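You operate a simulated robot arm through the tools that you are given. There is no shell and no other tool.

You run a simulated robot arm. Do the job below in one go: nothing can be reset, and whatever is moved stays where it is left.

TASK
Make the green press safe and brush the sawdust off its slide bed.
Fine: latch to SAFE before you brush; run the slide to WEDGE to get at it and leave it there; orange bench brush back on its mark. What is to be rubbed or washed off counts as gone when no trace of it is left.

The check looks at the end state, three seconds after you hand in, the way a careful person would. Anything else that was tipped, shoved, dropped, spilled or broken makes it a failure.

THE ROBOT
A 7-joint arm with a two-finger gripper, fixed in place. Base frame: the origin is at the foot of the arm, x ahead of it, y to its left, z up. Lengths are in mm, angles in rad, forces in N, time in s.
With the tool pointing down near the work surface it reaches from about 340 to 720 mm from the base axis. Its first joint turns from -1.152 to 1.152 rad. Payload 2.45 kg.
The tool frame sits at the grasp point between the pads (the TCP): z along the fingers, y along the line on which they close. The tips reach 26 mm beyond it. Largest opening 96 mm; the body of the gripper starts 69 mm behind the TCP.
Orientation is that of the tool frame in the base frame, as a unit quaternion [x, y, z, w]. With the fingers straight down and closing along the base's y, the tool's x points along the base's -x, its y along +y and its z along -z.

THE INTERFACE
- The arm moves only by the tool nudge_tool. Its argument "steps" is a list of rows, each a list of 7 numbers: the shift along the base's x, y, z in mm, then the turn, a rotation vector about the base's x, y, z in rad, then the finger opening in mm, from 0 to 96. In form: [[tx, ty, tz, wx, wy, wz, jaw], ...]. A call has 1 to 20 rows; each row shifts and turns the commanded pose from where the row before left it. A row lasts 0.2 s, in which the tool goes at most 50 mm and 0.15 rad; a call with a longer step from one row to the next is refused whole, and so is a gripper value outside its range. A pose out of reach is approached as far as the arm can. The call stops where the force on the tool passes 40 N (or 10 N more than at its start, if that is more) or the arm is blocked; 0.2 s more then pass. Each finger halts on what it meets, pressing with about 33 N; the grip force reading is that of the motor and also rises with nothing between the fingers. The clock runs only during rows and for 0.2 s after the last one: add rows that do not move to give the fingers time. The reply holds the time, the measured pose of the TCP, the force on the tool along the base axes, the opening and the grip force, in the units named above and with some noise, with the torque about the TCP (base axes, N m) and any sound that the robot's microphone picked up, and new pictures: "pictures" is both (left out), scene, wrist or none.
- Cameras (640 x 400 px; columns grow to the right, rows downward): "scene" is fixed at [180.6, -417.4, 1407.2]; the picture's right is [0.54, -0.84, 0.00], its down [-0.60, -0.38, -0.71] and it looks along [0.60, 0.38, -0.71] (base axes); focal length 308 px, centre (320, 200). "wrist" rides on the gripper at [82, 3, -98] in the tool frame; the picture's right is [-0.04, 1.00, 0.00], its down [-0.73, -0.03, -0.68] and it looks along [-0.68, -0.03, 0.73] (tool axes); focal length 256 px, centre (320, 200). There is no depth. A picture from a camera that has moved, and an enlarged one, comes with that camera's place and axes in the base frame and with its lens.
- inspect(camera, box): a new picture of the part [left, top, right, bottom] of that camera's present view, enlarged. The clock stands still meanwhile.
- sign_off(): hands the job in; it is judged then, once.

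Places have to be worked out from the pictures, the camera data and where the tool is seen. Open the gripper and draw the arm clear of the work before you hand the job in, unless the task says otherwise.

The tools are called as a command line: name --pt "numbers of a row" for each row, then --argument value for the rest, lists and objects as JSON in quotes. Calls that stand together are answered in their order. nudge_tool: Moves the arm, as the interface text tells. Its arguments: {"type":"object","properties":{"steps":{"type":"array","items":{"type":"array","items":{"type":"number"}}},"pictures":{"type":"string","enum":["both","scene","wrist","none"]}},"required":["steps"]} The other tools are called the same way: inspect (camera, box) takes an enlarged picture of a part of a camera's view; sign_off () hands the job in.

At the start:

```text
clock: 0.0
position: [428.8, 36.4, 1148.5]
ee_rot: [0.0, 1.0, 0.001, 0.0]
wrist_force: [0.3, 0.8, -0.2]
torque: [0.0, -0.02, -0.02]
opening: 95.7
gripper_force: 0.1
```

scene: 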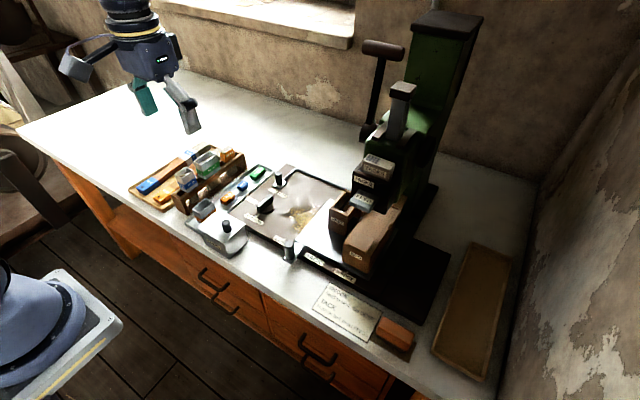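
wrist: 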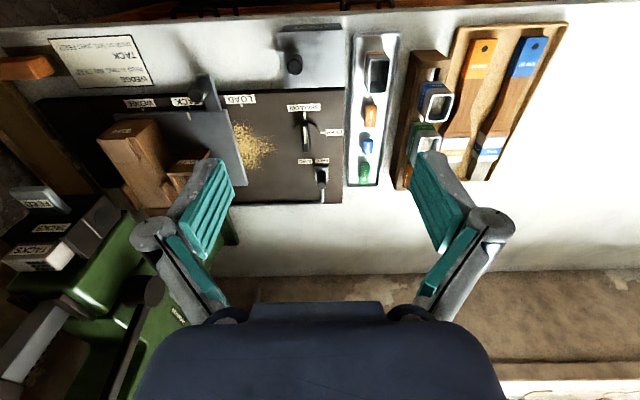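

The first pictures show a bench with a green press, a slide bed with sawdust, and brushes on a board. I'll enlarge parts of both views to read labels before I move.

inspect --camera "scene" --box '[180, 140, 360, 270]'

inspect --camera "scene" --box '[290, 140, 470, 350]'

inspect --camera "wrist" --box '[90, 60, 350, 220]'

inspect --camera "wrist" --box '[340, 10, 580, 200]'

inspect --camera "wrist" --box '[0, 20, 200, 150]'

inspect --camera "scene" --box '[120, 130, 280, 230]'

```text
3.08 times, centred on (270, 205) of scene
camera zoom: at [180.6, -417.4, 1407.2], right [0.54, -0.84, 0.0], down [-0.6, -0.38, -0.71], along [0.6, 0.38, -0.71], focal length 949 px, centre (474, 185)
```

zoom: 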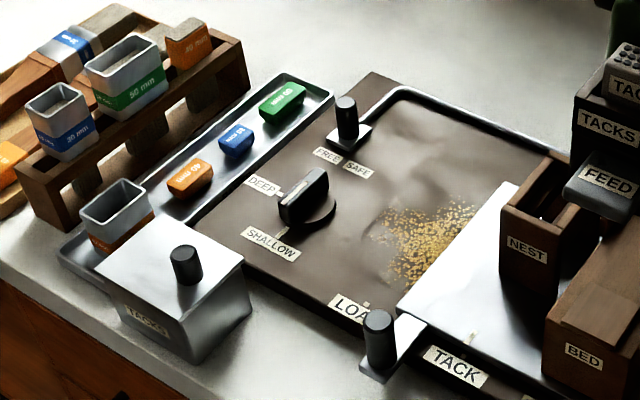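

```text
1.90 times, centred on (380, 245) of scene
camera zoom: at [180.6, -417.4, 1407.2], right [0.54, -0.84, 0.0], down [-0.6, -0.38, -0.71], along [0.6, 0.38, -0.71], focal length 587 px, centre (206, 114)
```

zoom: 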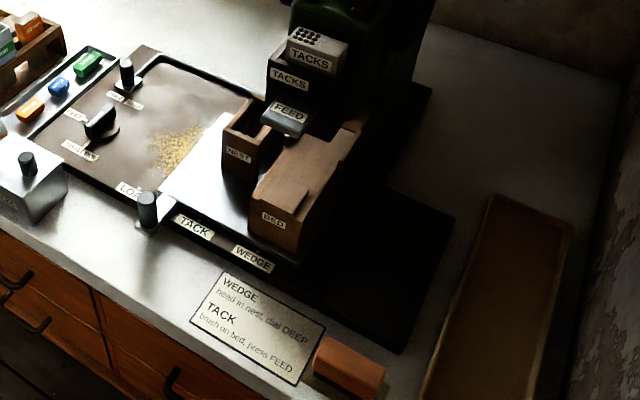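

```text
2.46 times, centred on (220, 140) of wrist
camera zoom: at [348.4, 39.7, 1246.8], right [0.04, 1.0, 0.0], down [0.73, -0.03, 0.68], along [0.68, -0.03, -0.73], focal length 630 px, centre (566, 348)
```

zoom: 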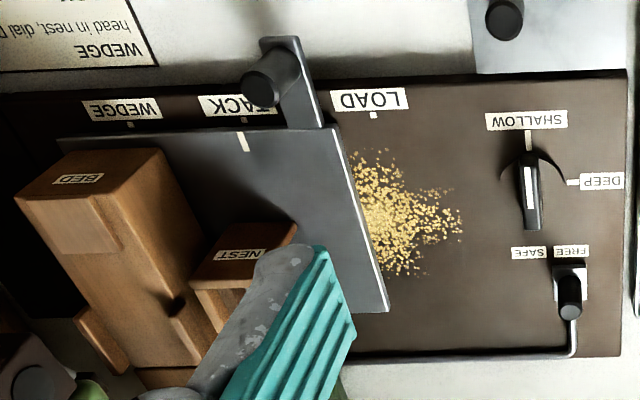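

```text
2.11 times, centred on (460, 105) of wrist
camera zoom: at [348.4, 39.7, 1246.8], right [0.04, 1.0, 0.0], down [0.73, -0.03, 0.68], along [0.68, -0.03, -0.73], focal length 539 px, centre (25, 400)
```

zoom: 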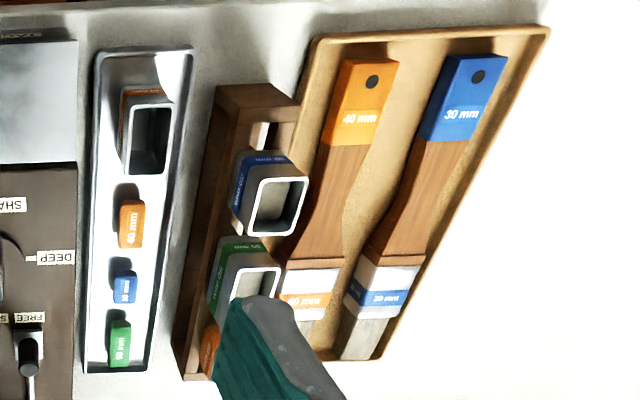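

```text
3.08 times, centred on (100, 85) of wrist
camera zoom: at [348.4, 39.7, 1246.8], right [0.04, 1.0, 0.0], down [0.73, -0.03, 0.68], along [0.68, -0.03, -0.73], focal length 788 px, centre (997, 554)
```

zoom: 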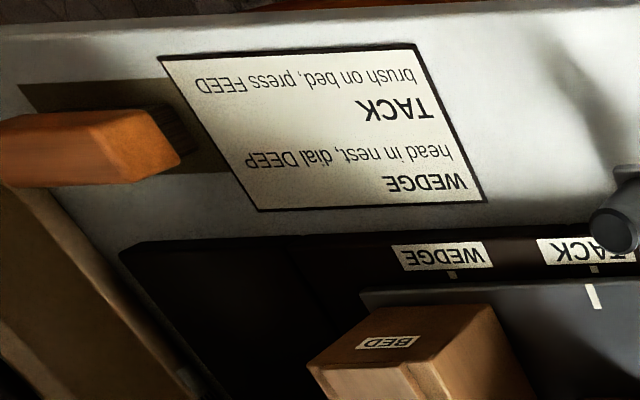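

```text
4.00 times, centred on (200, 180) of scene
camera zoom: at [180.6, -417.4, 1407.2], right [0.54, -0.84, 0.0], down [-0.6, -0.38, -0.71], along [0.6, 0.38, -0.71], focal length 1233 px, centre (800, 280)
```

zoom: 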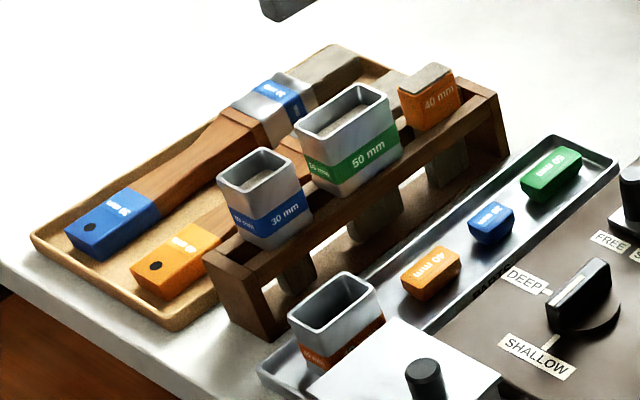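

The bench top works out at about z = 800. The latch knob is near (667, 29, 850) and set at FREE, and the slide knob is near (483, -147, 872) and set at TACK. The orange bench brush is at the right, beside the card. I'll bring the wrist camera closer to the latch first.

nudge_tool --pt "26 -3 -29 0 0 0 96" --pt "26 -3 -29 0 0 0 96" --pt "26 -3 -29 0 0 0 96" --pt "26 -3 -29 0 0 0 96" --pt "26 -3 -29 0 0 0 96" --pt "0 0 0 0 0 0 96"

```text
clock: 1.4
position: [559.8, 19.6, 1003.6]
ee_rot: [0.0, 1.0, 0.001, -0.001]
wrist_force: [-0.4, -0.2, 0.6]
torque: [-0.03, -0.02, -0.01]
opening: 95.8
gripper_force: 0.0
camera wrist: at [479.0, 23.5, 1102.1], right [0.04, 1.0, 0.0], down [0.73, -0.03, 0.68], along [0.68, -0.03, -0.73], focal length 256 px, centre (320, 200)
```

scene: 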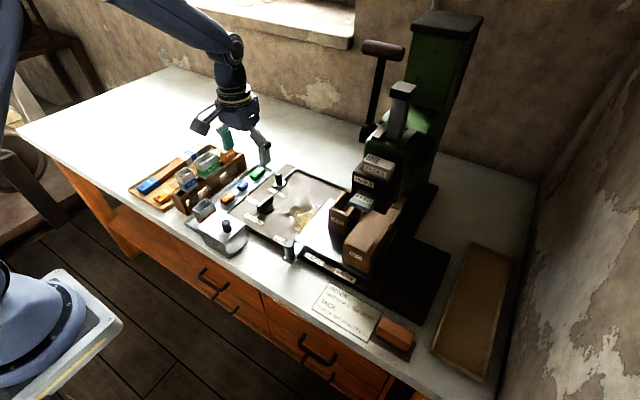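
wrist: 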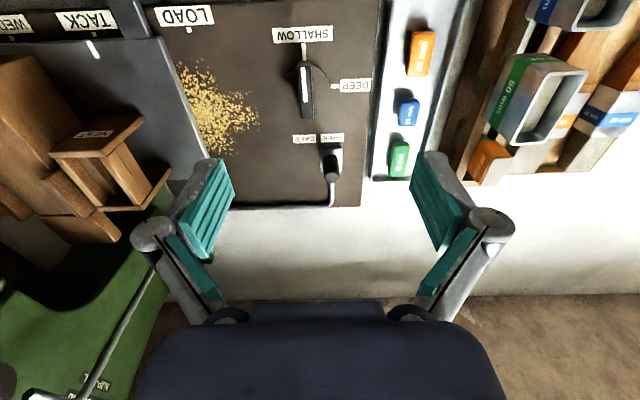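

inspect --camera "wrist" --box '[240, 100, 400, 220]'

inspect --camera "scene" --box '[225, 155, 345, 235]'

inspect --camera "wrist" --box '[0, 0, 240, 220]'

```text
3.33 times, centred on (320, 160) of wrist
camera zoom: at [479.0, 23.5, 1102.1], right [0.04, 1.0, 0.0], down [0.73, -0.03, 0.68], along [0.68, -0.03, -0.73], focal length 853 px, centre (320, 333)
```

zoom: 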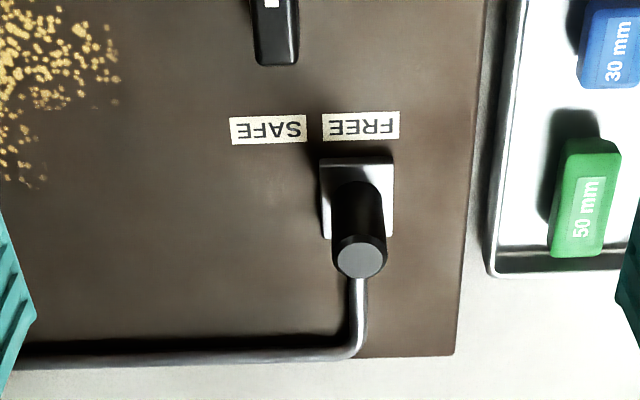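

```text
5.00 times, centred on (285, 195) of scene
camera zoom: at [180.6, -417.4, 1407.2], right [0.54, -0.84, 0.0], down [-0.6, -0.38, -0.71], along [0.6, 0.38, -0.71], focal length 1542 px, centre (495, 225)
```

zoom: 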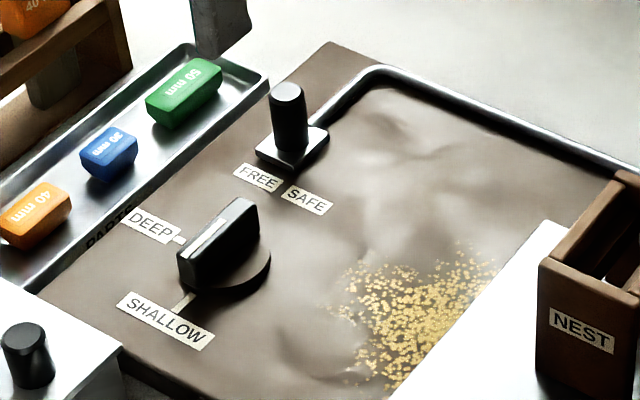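

```text
1.82 times, centred on (120, 110) of wrist
camera zoom: at [479.0, 23.5, 1102.1], right [0.04, 1.0, 0.0], down [0.73, -0.03, 0.68], along [0.68, -0.03, -0.73], focal length 465 px, centre (684, 364)
```

zoom: 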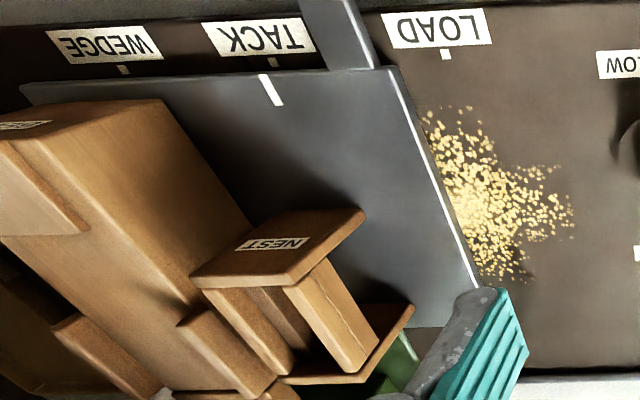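

The latch is a vertical post about 19 mm across, with its top near (670, 30, 859). It sits on a small plate that slides along y, and SAFE is about 37 mm toward -y. I'll go above it with the fingers at 60 mm and check the alignment.

nudge_tool --pt "27 2.6 -23.4 0 0 0 60" --pt "27 2.6 -23.4 0 0 0 60" --pt "27 2.6 -23.4 0 0 0 60" --pt "27 2.6 -23.4 0 0 0 60" --pt "0 0 0 0 0 0 60"

```text
clock: 2.6
position: [665.6, 31.0, 911.3]
ee_rot: [0.001, 1.0, 0.0, 0.0]
wrist_force: [0.6, -1.1, -0.6]
torque: [0.04, 0.03, 0.0]
opening: 60.0
gripper_force: 0.0
camera wrist: at [584.5, 33.5, 1010.4], right [0.04, 1.0, 0.0], down [0.73, -0.03, 0.68], along [0.68, -0.03, -0.73], focal length 256 px, centre (320, 200)
```

scene: 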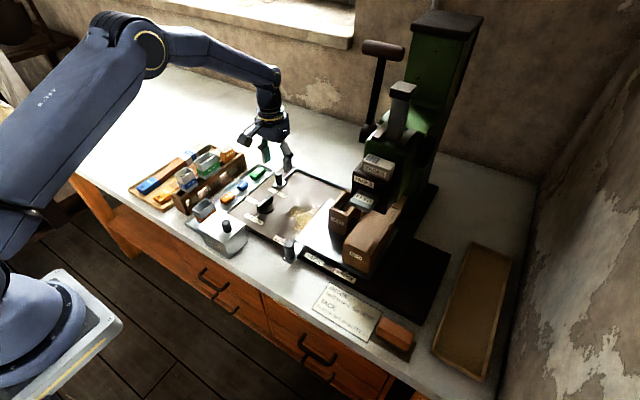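
wrist: 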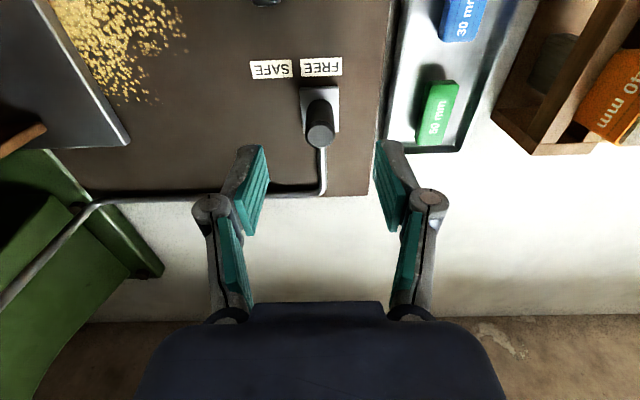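

The post projects to (669, 30), in line with the earlier estimate. I'll shift slightly, go straight down around it and close.

nudge_tool --pt "3 -1 -20 0 0 0 60" --pt "0 0 -22 0 0 0 60" --pt "0 0 -18 0 0 0 60" --pt "0 0 0 0 0 0 40" --pt "0 0 0 0 0 0 14" --pt "0 0 0 0 0 0 14" --pt "0 0 0 0 0 0 14" --pt "0 0 0 0 0 0 14"

```text
clock: 4.4
position: [670.4, 28.9, 850.5]
ee_rot: [0.001, 1.0, 0.0, 0.0]
wrist_force: [0.9, 0.4, -0.5]
torque: [0.0, -0.13, -0.07]
opening: 27.1
gripper_force: 44.7
camera wrist: at [588.9, 32.7, 949.2], right [0.04, 1.0, 0.0], down [0.73, -0.03, 0.68], along [0.68, -0.03, -0.73], focal length 256 px, centre (320, 200)
```

scene: 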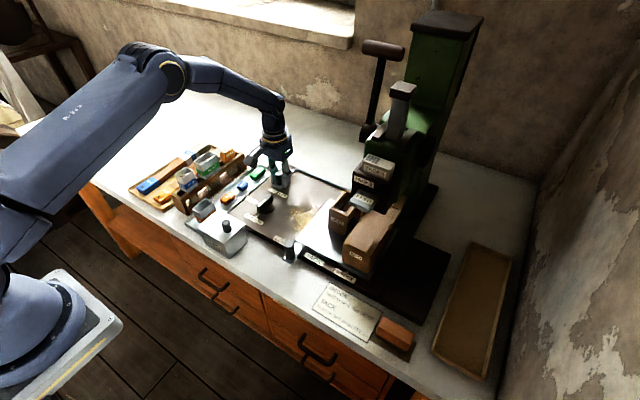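
wrist: 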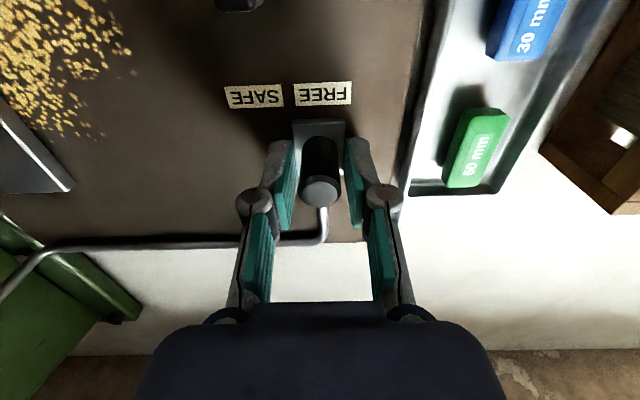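

The opening reads 27 mm with the motor loaded. I'll look closely to see whether the pads are on the post or still travelling.

inspect --camera "wrist" --box '[220, 70, 420, 250]'

nudge_tool --pt "0 0 0 0 0 0 10" --pt "0 0 0 0 0 0 10" --pictures "wrist"

```text
2.22 times, centred on (320, 160) of wrist
camera zoom: at [588.9, 32.7, 949.2], right [0.04, 1.0, 0.0], down [0.73, -0.03, 0.68], along [0.68, -0.03, -0.73], focal length 569 px, centre (320, 289)
```

zoom: 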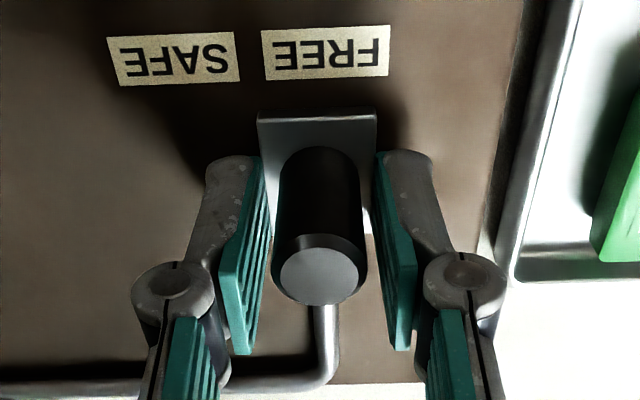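

```text
clock: 5.0
position: [669.2, 28.4, 851.1]
ee_rot: [0.0, 1.0, 0.0, 0.0]
wrist_force: [1.8, 1.4, -0.7]
torque: [0.07, -0.01, -0.1]
opening: 27.0
gripper_force: 45.2
camera wrist: at [588.9, 32.6, 949.3], right [0.04, 1.0, 0.0], down [0.73, -0.03, 0.68], along [0.68, -0.03, -0.73], focal length 256 px, centre (320, 200)
```

wrist: 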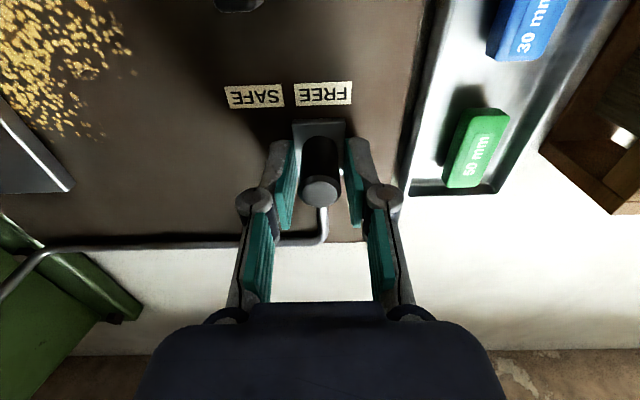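

The pads stopped at 27 mm, evenly on both sides, so they are holding the latch, probably by its square base. I'll drag it toward SAFE in small steps and watch the force.

nudge_tool --pt "0 -5 0 0 0 0 10" --pt "0 -5 0 0 0 0 10" --pt "0 -5 0 0 0 0 10" --pt "0 -5 0 0 0 0 10" --pt "0 -5 0 0 0 0 10" --pt "0 -5 0 0 0 0 10" --pictures "wrist"

```text
clock: 6.4
position: [669.7, 0.1, 850.6]
ee_rot: [0.0, 1.0, 0.0, -0.001]
wrist_force: [-20.1, -0.1, 31.9]
torque: [-0.07, 0.13, 0.07]
opening: 27.2
gripper_force: 44.4
camera wrist: at [589.2, 3.7, 949.5], right [0.04, 1.0, 0.0], down [0.73, -0.03, 0.68], along [0.68, -0.03, -0.74], focal length 256 px, centre (320, 200)
```

wrist: 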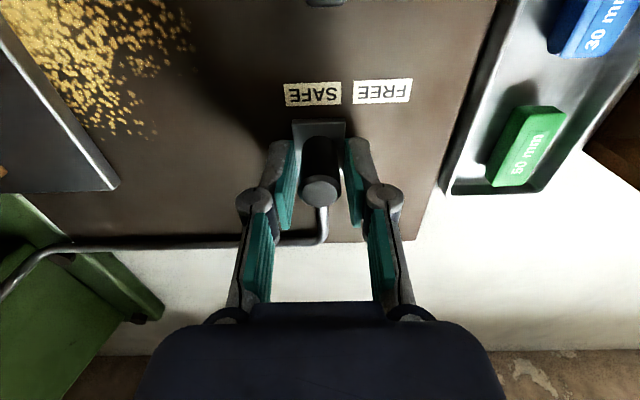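

The latch moves with the tool and is almost at SAFE, about 7 mm short by comparison with how it lined up with FREE. I'll keep going in small steps.

nudge_tool --pt "0 -2 0 0 0 0 10" --pt "0 -2 0 0 0 0 10" --pt "0 -2 0 0 0 0 10" --pt "0 0 0 0 0 0 10" --pictures "wrist"

inspect --camera "wrist" --box '[220, 70, 420, 250]'

```text
clock: 7.4
position: [670.2, -0.9, 850.8]
ee_rot: [-0.002, 1.0, 0.003, 0.0]
wrist_force: [-17.3, 25.4, 35.2]
torque: [0.38, 0.73, -0.31]
opening: 27.0
gripper_force: 45.3
camera wrist: at [589.2, 1.7, 949.4], right [0.04, 1.0, 0.01], down [0.73, -0.03, 0.68], along [0.68, -0.02, -0.73], focal length 256 px, centre (320, 200)
```

wrist: 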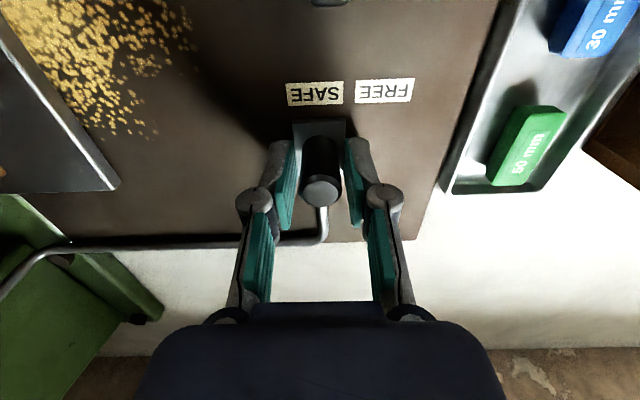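

```text
2.22 times, centred on (320, 160) of wrist
camera zoom: at [589.2, 1.7, 949.4], right [0.04, 1.0, 0.01], down [0.73, -0.03, 0.68], along [0.68, -0.02, -0.73], focal length 569 px, centre (320, 289)
```

zoom: 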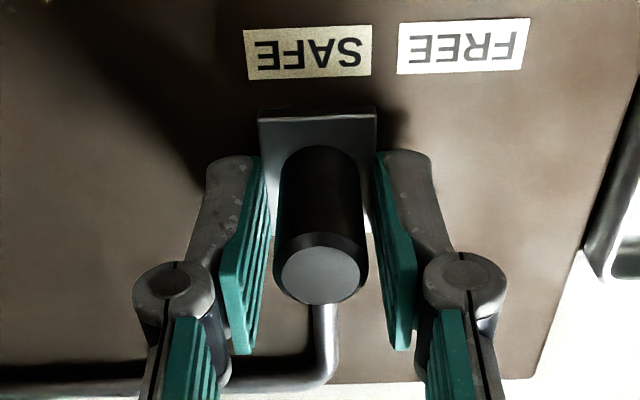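

At y ≈ -1 the latch met a firm stop (25 N in y) and its plate is level with SAFE. I'll ease off the preload, open, and rise clear to check.

nudge_tool --pt "0 3 0 0 0 0 10" --pt "0 1 0 0 0 0 27" --pt "0 0 0 0 0 0 50" --pt "0 0 0 0 0 0 50" --pt "0 0 0 0 0 0 50" --pt "0 0 30 0 0 0 50" --pt "0 0 40 0 0 0 50" --pt "0 0 40 0 0 0 50" --pt "-40 0 20 0 0 0 50" --pt "-40 0 10 0 0 0 50"

inspect --camera "wrist" --box '[240, 60, 440, 220]'

inspect --camera "scene" --box '[225, 155, 345, 235]'

```text
clock: 9.6
position: [588.2, -3.1, 989.1]
ee_rot: [0.0, 1.0, 0.0, 0.0]
wrist_force: [-0.1, -0.4, 0.0]
torque: [0.02, -0.02, 0.01]
opening: 50.3
gripper_force: 0.0
camera wrist: at [507.7, 0.2, 1087.6], right [0.04, 1.0, 0.0], down [0.73, -0.03, 0.68], along [0.68, -0.03, -0.73], focal length 256 px, centre (320, 200)
```

scene: 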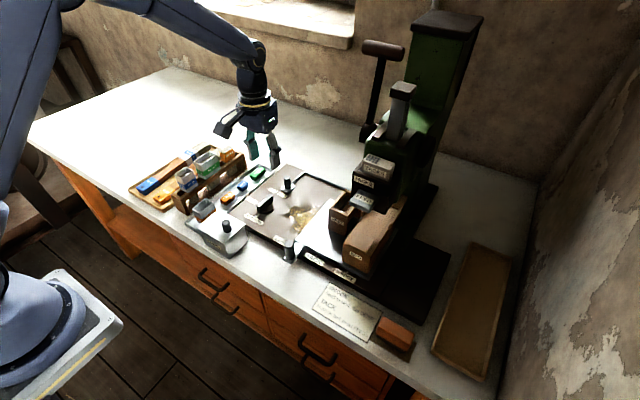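
wrist: 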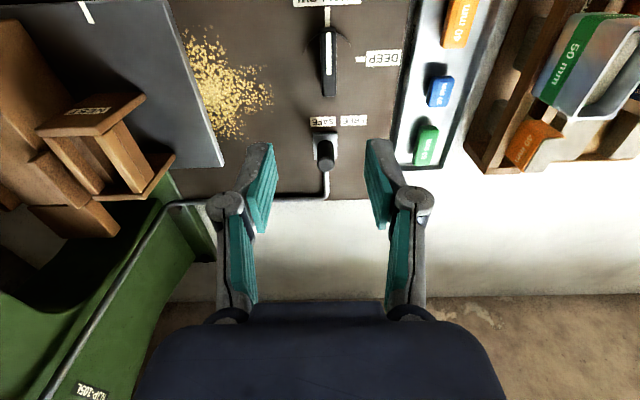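

```text
2.50 times, centred on (340, 140) of wrist
camera zoom: at [507.7, 0.2, 1087.6], right [0.04, 1.0, 0.0], down [0.73, -0.03, 0.68], along [0.68, -0.03, -0.73], focal length 640 px, centre (270, 350)
```

zoom: 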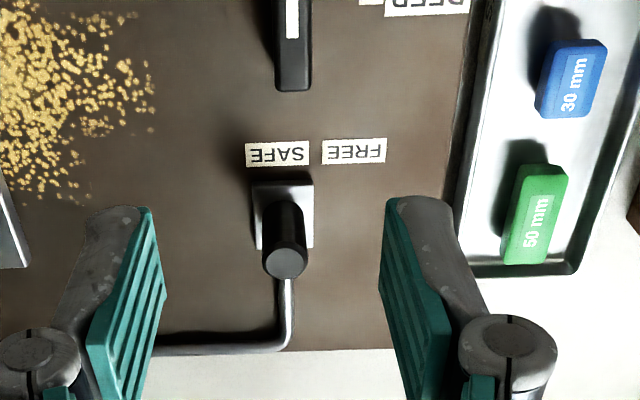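

```text
5.00 times, centred on (285, 195) of scene
camera zoom: at [180.6, -417.4, 1407.2], right [0.54, -0.84, 0.0], down [-0.6, -0.38, -0.71], along [0.6, 0.38, -0.71], focal length 1542 px, centre (495, 225)
```

zoom: 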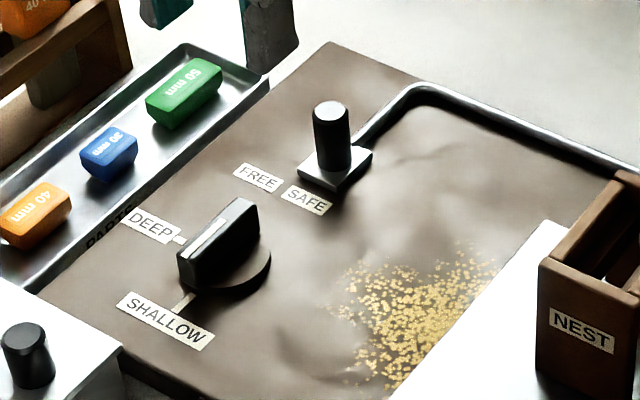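

The latch now sits at SAFE. Next is the slide, so I'll move the camera over its knob, staying at the front and away from the press.

nudge_tool --pt "-27.6 -28.8 -4 0 0 0 50" --pt "-27.6 -28.8 -4 0 0 0 60" --pt "-27.6 -28.8 -4 0 0 0 60" --pt "-27.6 -28.8 -4 0 0 0 60" --pt "-27.6 -28.8 -4 0 0 0 60" --pt "0 0 0 0 0 0 60"

inspect --camera "wrist" --box '[150, 40, 490, 260]'

inspect --camera "scene" --box '[270, 170, 450, 320]'

```text
clock: 11.0
position: [452.4, -145.4, 971.7]
ee_rot: [0.0, 1.0, 0.0, 0.001]
wrist_force: [-0.1, -0.7, 0.0]
torque: [0.01, 0.02, 0.0]
opening: 60.2
gripper_force: 0.1
camera wrist: at [372.4, -142.5, 1069.1], right [0.04, 1.0, 0.0], down [0.73, -0.03, 0.68], along [0.68, -0.03, -0.73], focal length 256 px, centre (320, 200)
```

scene: 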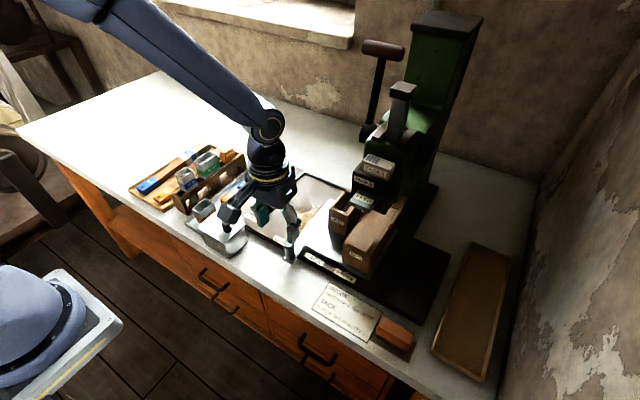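
wrist: 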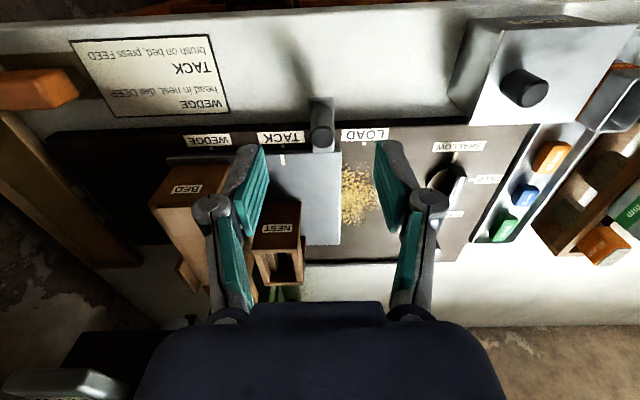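

```text
1.82 times, centred on (320, 150) of wrist
camera zoom: at [372.4, -142.5, 1069.1], right [0.04, 1.0, 0.0], down [0.73, -0.03, 0.68], along [0.68, -0.03, -0.73], focal length 465 px, centre (320, 291)
```

zoom: 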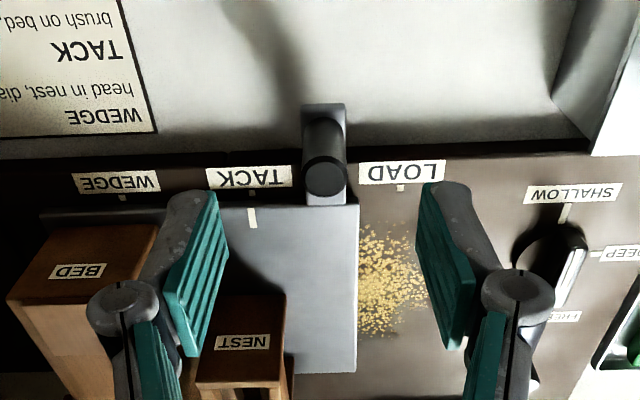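

```text
2.67 times, centred on (360, 245) of scene
camera zoom: at [180.5, -417.4, 1407.2], right [0.54, -0.84, 0.0], down [-0.6, -0.38, -0.71], along [0.6, 0.38, -0.71], focal length 822 px, centre (213, 80)
```

zoom: 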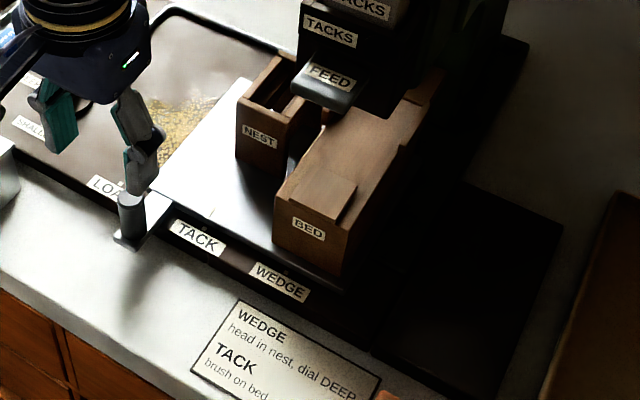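

The knob top projects to (482, -145). WEDGE is about 82 mm toward -y from TACK, and the nest and bed boxes are at x > 525, clear of the gripper. I'll go down around the knob and grip it.

nudge_tool --pt "10 0 -24 0 0 0 60" --pt "10 0 -24 0 0 0 60" --pt "10 0 -24 0 0 0 60" --pt "0 0 -21 0 0 0 60" --pt "0 0 -20 0 0 0 60" --pt "0 0 0 0 0 0 40" --pt "0 0 0 0 0 0 10" --pt "0 0 0 0 0 0 10" --pt "0 0 0 0 0 0 10" --pt "0 0 0 0 0 0 10"

inspect --camera "wrist" --box '[190, 60, 450, 260]'

```text
clock: 13.2
position: [483.5, -148.2, 857.6]
ee_rot: [0.0, 1.0, 0.0, -0.001]
wrist_force: [0.8, 3.7, -6.1]
torque: [0.07, -0.38, -0.08]
opening: 22.0
gripper_force: 45.1
camera wrist: at [402.8, -142.7, 955.6], right [0.04, 1.0, 0.0], down [0.73, -0.03, 0.68], along [0.68, -0.03, -0.73], focal length 256 px, centre (320, 200)
```

scene: 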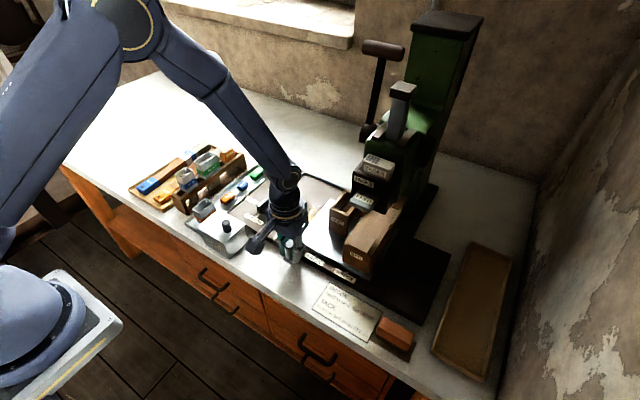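
wrist: 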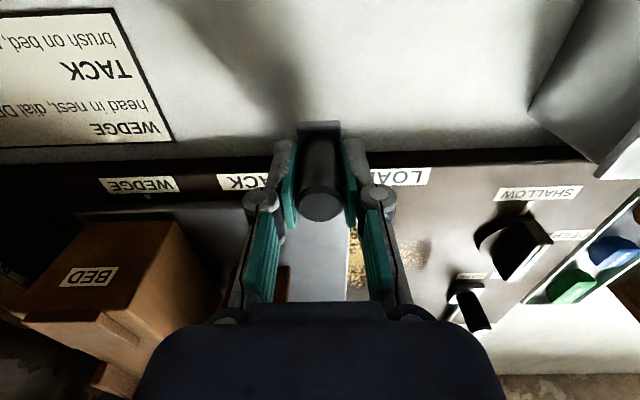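

```text
2.00 times, centred on (320, 160) of wrist
camera zoom: at [402.8, -142.7, 955.6], right [0.04, 1.0, 0.0], down [0.73, -0.03, 0.68], along [0.68, -0.03, -0.73], focal length 512 px, centre (320, 280)
```

zoom: 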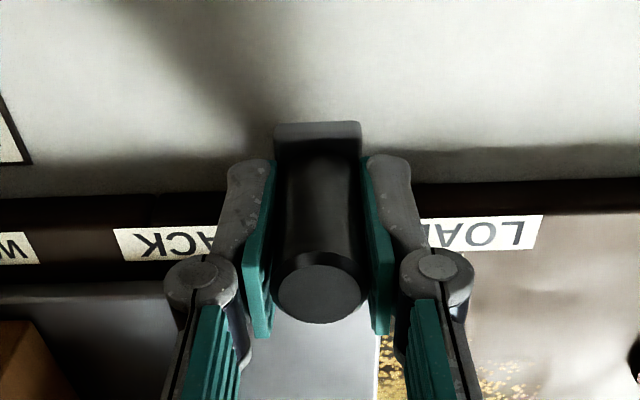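

The knob is gripped at 22 mm. I'll pull the slide toward -y in small steps.

nudge_tool --pt "0 -6 0 0 0 0 10" --pt "0 -8 0 0 0 0 10" --pt "0 -8 0 0 0 0 10" --pt "0 -8 0 0 0 0 10" --pt "0 -8 0 0 0 0 10" --pt "0 -8 0 0 0 0 10" --pt "0 -8 0 0 0 0 10" --pt "0 -8 0 0 0 0 10"

inspect --camera "wrist" --box '[190, 60, 450, 260]'

```text
clock: 15.0
position: [484.1, -208.2, 856.8]
ee_rot: [-0.001, 1.0, -0.001, 0.001]
wrist_force: [10.5, 0.7, -2.4]
torque: [0.09, -1.1, -0.16]
opening: 21.6
gripper_force: 45.3
camera wrist: at [402.5, -204.9, 955.4], right [0.04, 1.0, 0.0], down [0.73, -0.03, 0.68], along [0.68, -0.03, -0.73], focal length 256 px, centre (320, 200)
```

scene: 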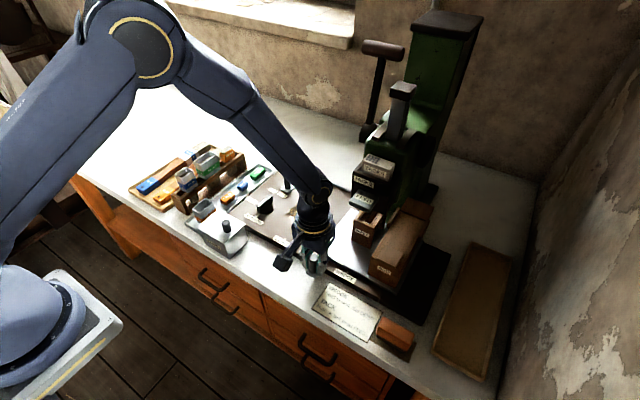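
wrist: 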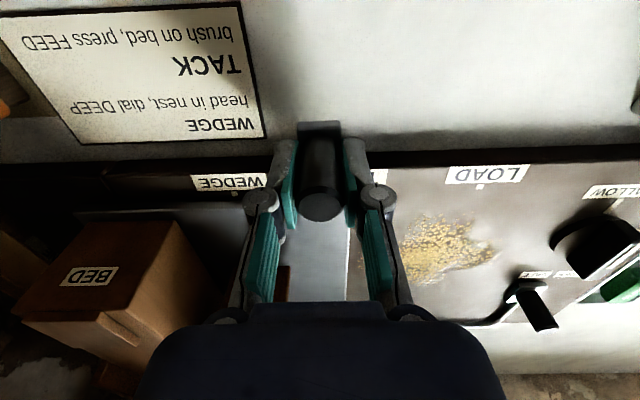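

```text
2.00 times, centred on (320, 160) of wrist
camera zoom: at [402.5, -204.9, 955.4], right [0.04, 1.0, 0.0], down [0.73, -0.03, 0.68], along [0.68, -0.03, -0.73], focal length 512 px, centre (320, 280)
```

zoom: 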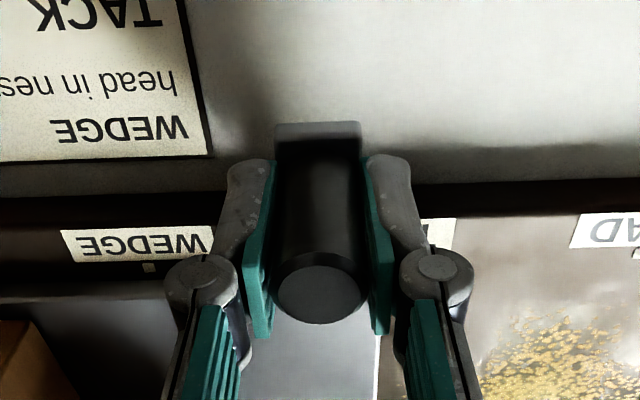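

The slide follows freely, about 61 mm so far, and the WEDGE tick is at y ≈ -274.5, which leaves about 21 mm. I'll go on carefully, expecting a stop or detent.

nudge_tool --pt "0 -6 0 0 0 0 10" --pt "0 -6 0 0 0 0 10" --pt "0 -5 0 0 0 0 10" --pt "0 -2 0 0 0 0 10" --pt "0 0 0 0 0 0 10"

inspect --camera "wrist" --box '[190, 60, 450, 260]'

inspect --camera "scene" --box '[270, 210, 430, 310]'

```text
clock: 16.2
position: [484.6, -225.0, 857.4]
ee_rot: [0.0, 1.0, 0.001, 0.0]
wrist_force: [11.1, 8.1, -2.8]
torque: [0.31, -1.16, -0.21]
opening: 21.5
gripper_force: 45.4
camera wrist: at [402.7, -221.9, 955.7], right [0.04, 1.0, 0.0], down [0.73, -0.03, 0.68], along [0.68, -0.03, -0.73], focal length 256 px, centre (320, 200)
```

scene: 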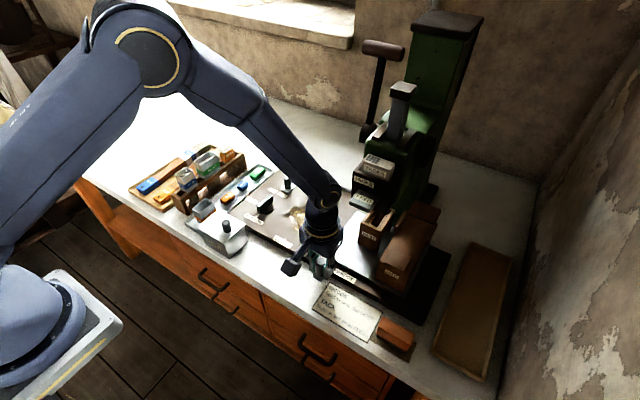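
wrist: 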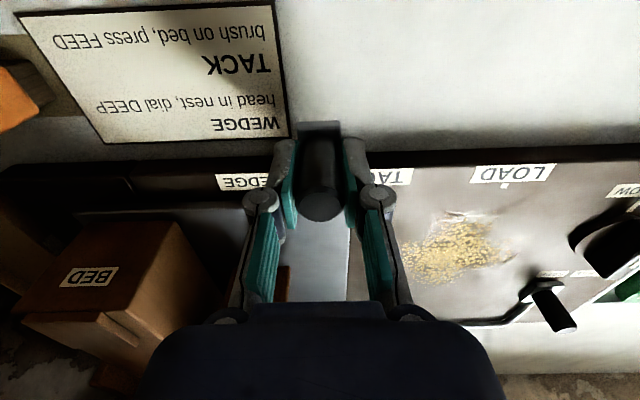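

```text
2.00 times, centred on (320, 160) of wrist
camera zoom: at [402.7, -221.9, 955.7], right [0.04, 1.0, 0.0], down [0.73, -0.03, 0.68], along [0.68, -0.03, -0.73], focal length 512 px, centre (320, 280)
```

zoom: 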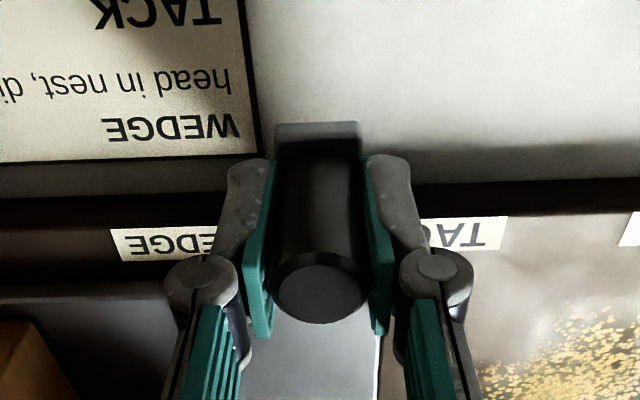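

```text
4.00 times, centred on (350, 260) of scene
camera zoom: at [180.9, -417.2, 1407.2], right [0.54, -0.84, 0.0], down [-0.6, -0.38, -0.71], along [0.6, 0.38, -0.71], focal length 1233 px, centre (200, -40)
```

zoom: 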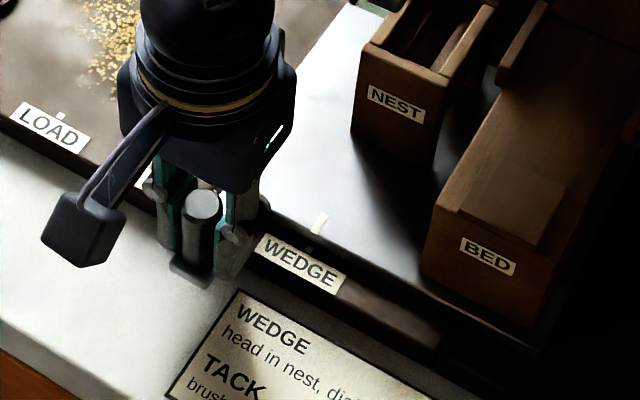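

By label alignment the slide is within about 1 mm of WEDGE. I'll nudge the last millimetre, release and step back to check the ticks directly.

nudge_tool --pt "0 -1.2 0 0 0 0 10" --pt "0 0 0 0 0 0 10" --pt "0 0 0 0 0 0 30" --pt "0 0 0 0 0 0 50" --pt "0 0 0 0 0 0 60" --pt "0 0 30 0 0 0 60" --pt "0 0 40 0 0 0 60" --pt "-10 0 40 0 0 0 60" --pt "-30 20 30 0 0 0 60" --pt "-20 40 0 0 0 0 60" --pt "0 0 0 0 0 0 60"

inspect --camera "wrist" --box '[150, 60, 350, 200]'

inspect --camera "scene" --box '[300, 220, 400, 300]'

```text
clock: 18.6
position: [420.1, -169.3, 997.2]
ee_rot: [0.0, 1.0, 0.0, 0.0]
wrist_force: [-0.3, 0.1, 0.0]
torque: [-0.03, -0.04, -0.01]
opening: 59.9
gripper_force: 0.1
camera wrist: at [339.7, -166.1, 1096.3], right [0.04, 1.0, 0.0], down [0.73, -0.03, 0.68], along [0.68, -0.03, -0.73], focal length 256 px, centre (320, 200)
```

scene: 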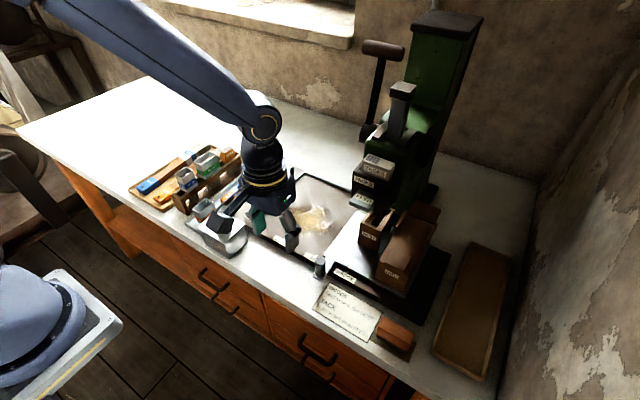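
wrist: 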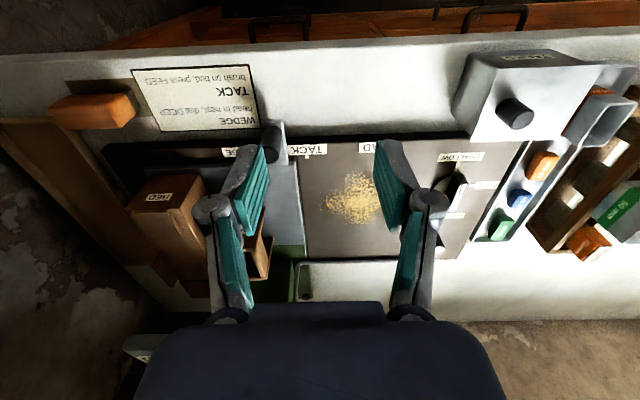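

```text
2.86 times, centred on (250, 130) of wrist
camera zoom: at [339.7, -166.1, 1096.3], right [0.04, 1.0, 0.0], down [0.73, -0.03, 0.68], along [0.68, -0.03, -0.73], focal length 731 px, centre (520, 400)
```

zoom: 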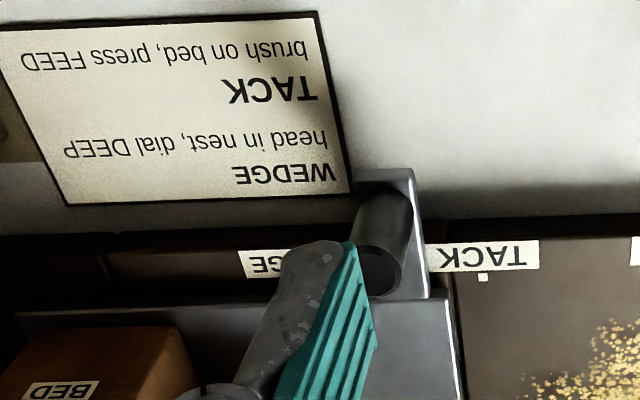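

```text
5.00 times, centred on (350, 260) of scene
camera zoom: at [180.6, -417.3, 1407.2], right [0.54, -0.84, 0.0], down [-0.6, -0.38, -0.71], along [0.6, 0.38, -0.71], focal length 1542 px, centre (170, -100)
```

zoom: 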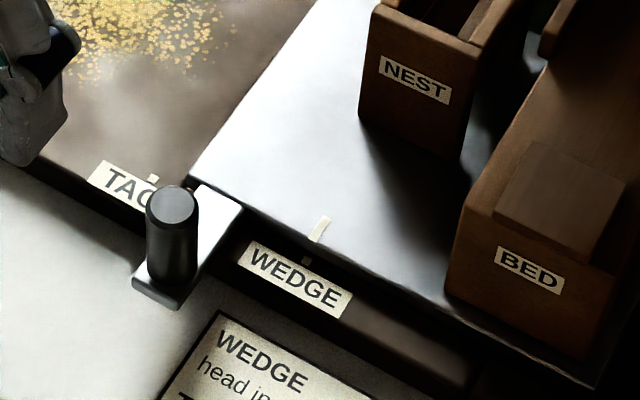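

The plate tick lines up with WEDGE in the scene view. I'll swing over the orange bench brush now; this also gives a second look at the ticks without the gripper in the way.

nudge_tool --pt "4 -40 0 0 0 0 80" --pt "4 -40 0 0 0 0 80" --pt "4 -40 0 0 0 0 80" --pt "4 -40 0 0 0 0 80" --pt "4 -40 0 0 0 0 80" --pt "0 0 0 0 0 0 80"

inspect --camera "wrist" --box '[160, 40, 400, 190]'

inspect --camera "wrist" --box '[380, 40, 640, 220]'

inspect --camera "scene" --box '[360, 290, 440, 370]'

```text
clock: 20.0
position: [442.3, -368.2, 997.9]
ee_rot: [0.0, 1.0, 0.0, 0.001]
wrist_force: [0.3, -0.2, -0.1]
torque: [-0.04, -0.01, 0.03]
opening: 79.8
gripper_force: 0.0
camera wrist: at [362.3, -364.4, 1096.4], right [0.04, 1.0, 0.0], down [0.73, -0.03, 0.68], along [0.68, -0.03, -0.73], focal length 256 px, centre (320, 200)
```

scene: 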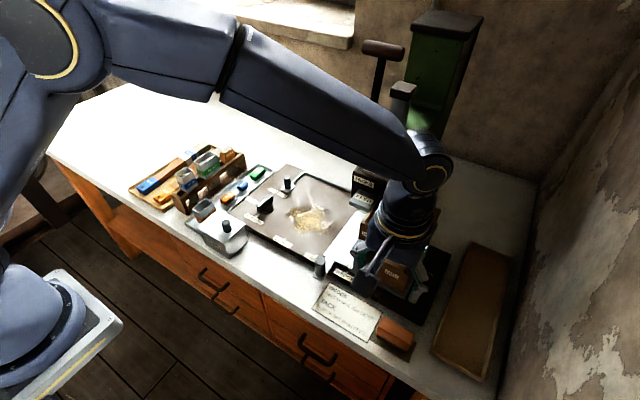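
wrist: 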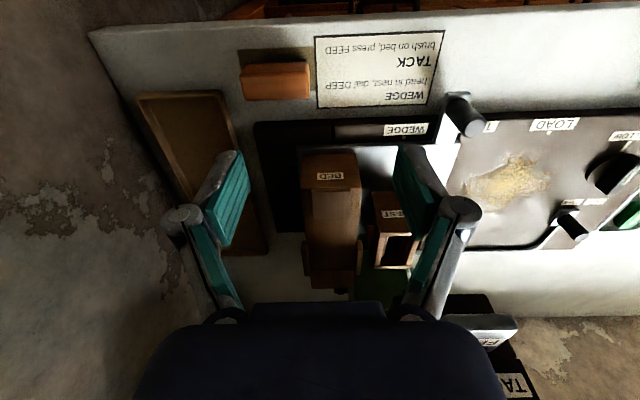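

```text
2.67 times, centred on (280, 115) of wrist
camera zoom: at [362.3, -364.4, 1096.4], right [0.04, 1.0, 0.0], down [0.73, -0.03, 0.68], along [0.68, -0.03, -0.73], focal length 683 px, centre (427, 427)
```

zoom: 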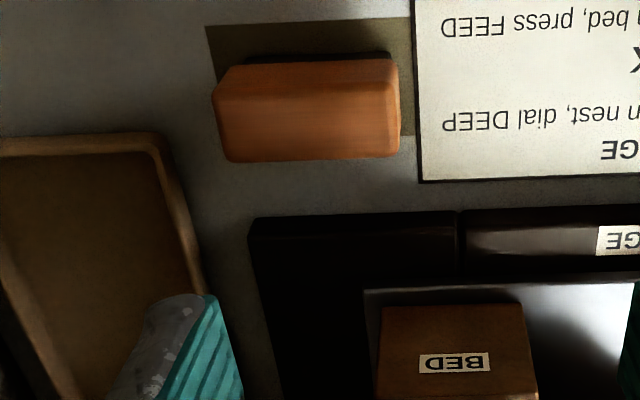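

```text
2.22 times, centred on (510, 130) of wrist
camera zoom: at [362.3, -364.4, 1096.4], right [0.04, 1.0, 0.0], down [0.73, -0.03, 0.68], along [0.68, -0.03, -0.73], focal length 569 px, centre (-102, 356)
```

zoom: 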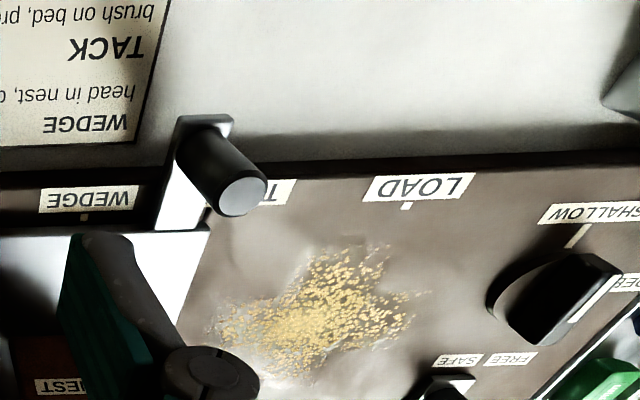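

```text
5.00 times, centred on (400, 330) of scene
camera zoom: at [180.6, -417.4, 1407.2], right [0.54, -0.84, 0.0], down [-0.6, -0.38, -0.71], along [0.6, 0.38, -0.71], focal length 1542 px, centre (-80, -450)
```

zoom: 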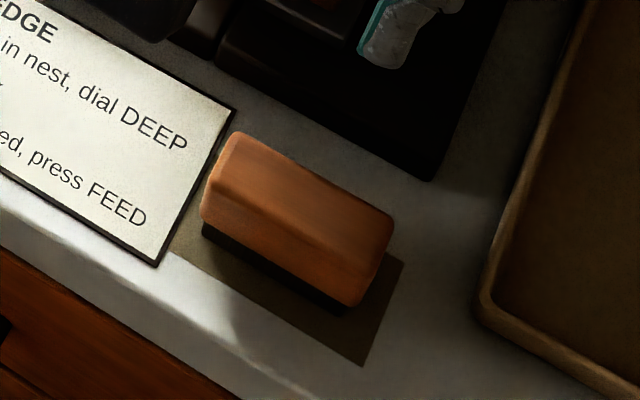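

The brush is an orange wood block about 72 mm long in y, bristles down, on a brown mark spanning x 425–470, y -452…-373. The tick on the plate meets WEDGE. I'll check the dust extent in the scene view and drop closer above the brush to measure its height.

inspect --camera "scene" --box '[250, 170, 370, 260]'

nudge_tool --pt "1 -11 -24 0 0 0 96" --pt "1 -11 -24 0 0 0 96" --pt "1 -11 -24 0 0 0 96" --pt "1 -11 -24 0 0 0 96" --pt "0 0 0 0 0 0 96"

inspect --camera "wrist" --box '[220, 40, 420, 200]'

inspect --camera "scene" --box '[350, 270, 450, 370]'

```text
4.44 times, centred on (310, 215) of scene
camera zoom: at [180.6, -417.4, 1407.2], right [0.54, -0.84, 0.0], down [-0.6, -0.38, -0.71], along [0.6, 0.38, -0.71], focal length 1370 px, centre (364, 133)
```

zoom: 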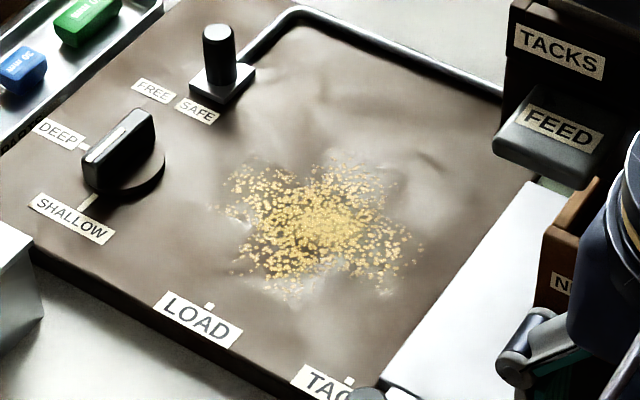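

```text
clock: 21.2
position: [447.4, -410.4, 900.3]
ee_rot: [0.0, 1.0, 0.0, 0.0]
wrist_force: [0.7, -0.5, -0.4]
torque: [0.0, -0.02, 0.01]
opening: 95.9
gripper_force: 0.0
camera wrist: at [365.3, -406.8, 998.7], right [0.04, 1.0, 0.0], down [0.73, -0.03, 0.68], along [0.68, -0.03, -0.73], focal length 256 px, centre (320, 200)
```

scene: 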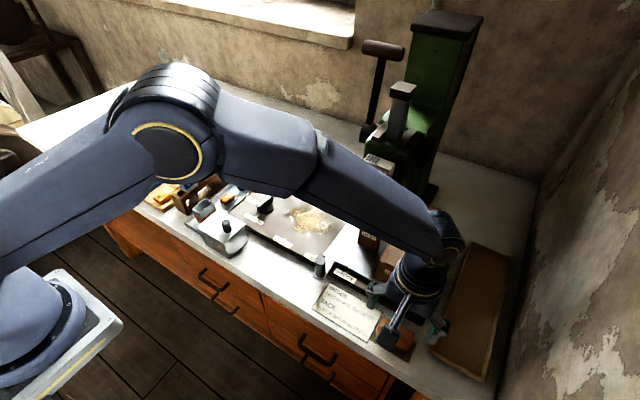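
wrist: 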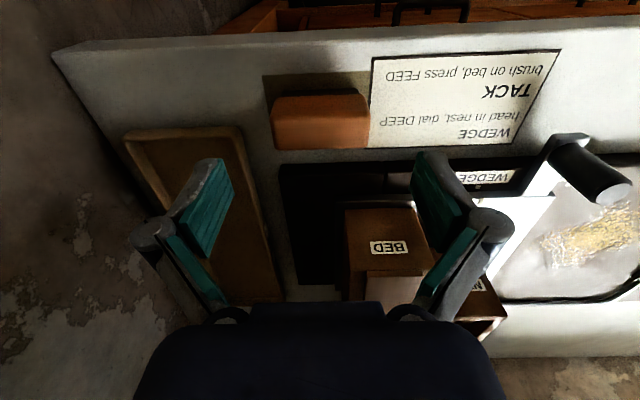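

```text
2.50 times, centred on (320, 120) of wrist
camera zoom: at [365.3, -406.8, 998.7], right [0.04, 1.0, 0.0], down [0.73, -0.03, 0.68], along [0.68, -0.03, -0.73], focal length 640 px, centre (320, 400)
```

zoom: 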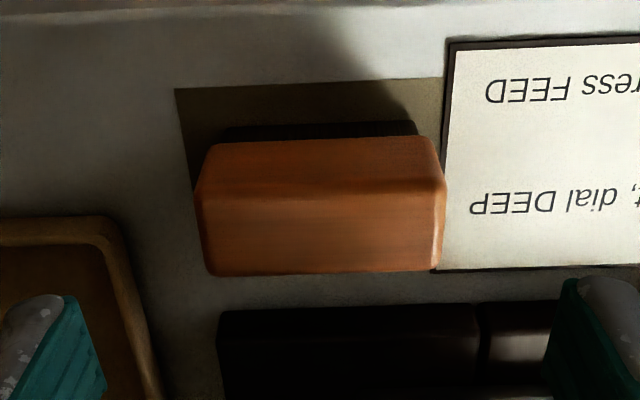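

```text
4.00 times, centred on (400, 320) of scene
camera zoom: at [180.6, -417.4, 1407.2], right [0.54, -0.84, 0.0], down [-0.6, -0.38, -0.71], along [0.6, 0.38, -0.71], focal length 1233 px, centre (0, -280)
```

zoom: 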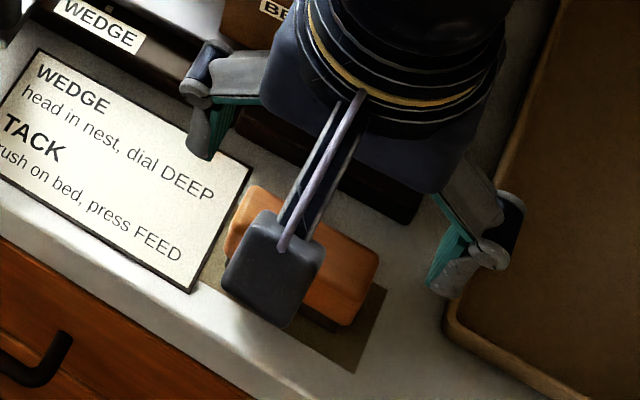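

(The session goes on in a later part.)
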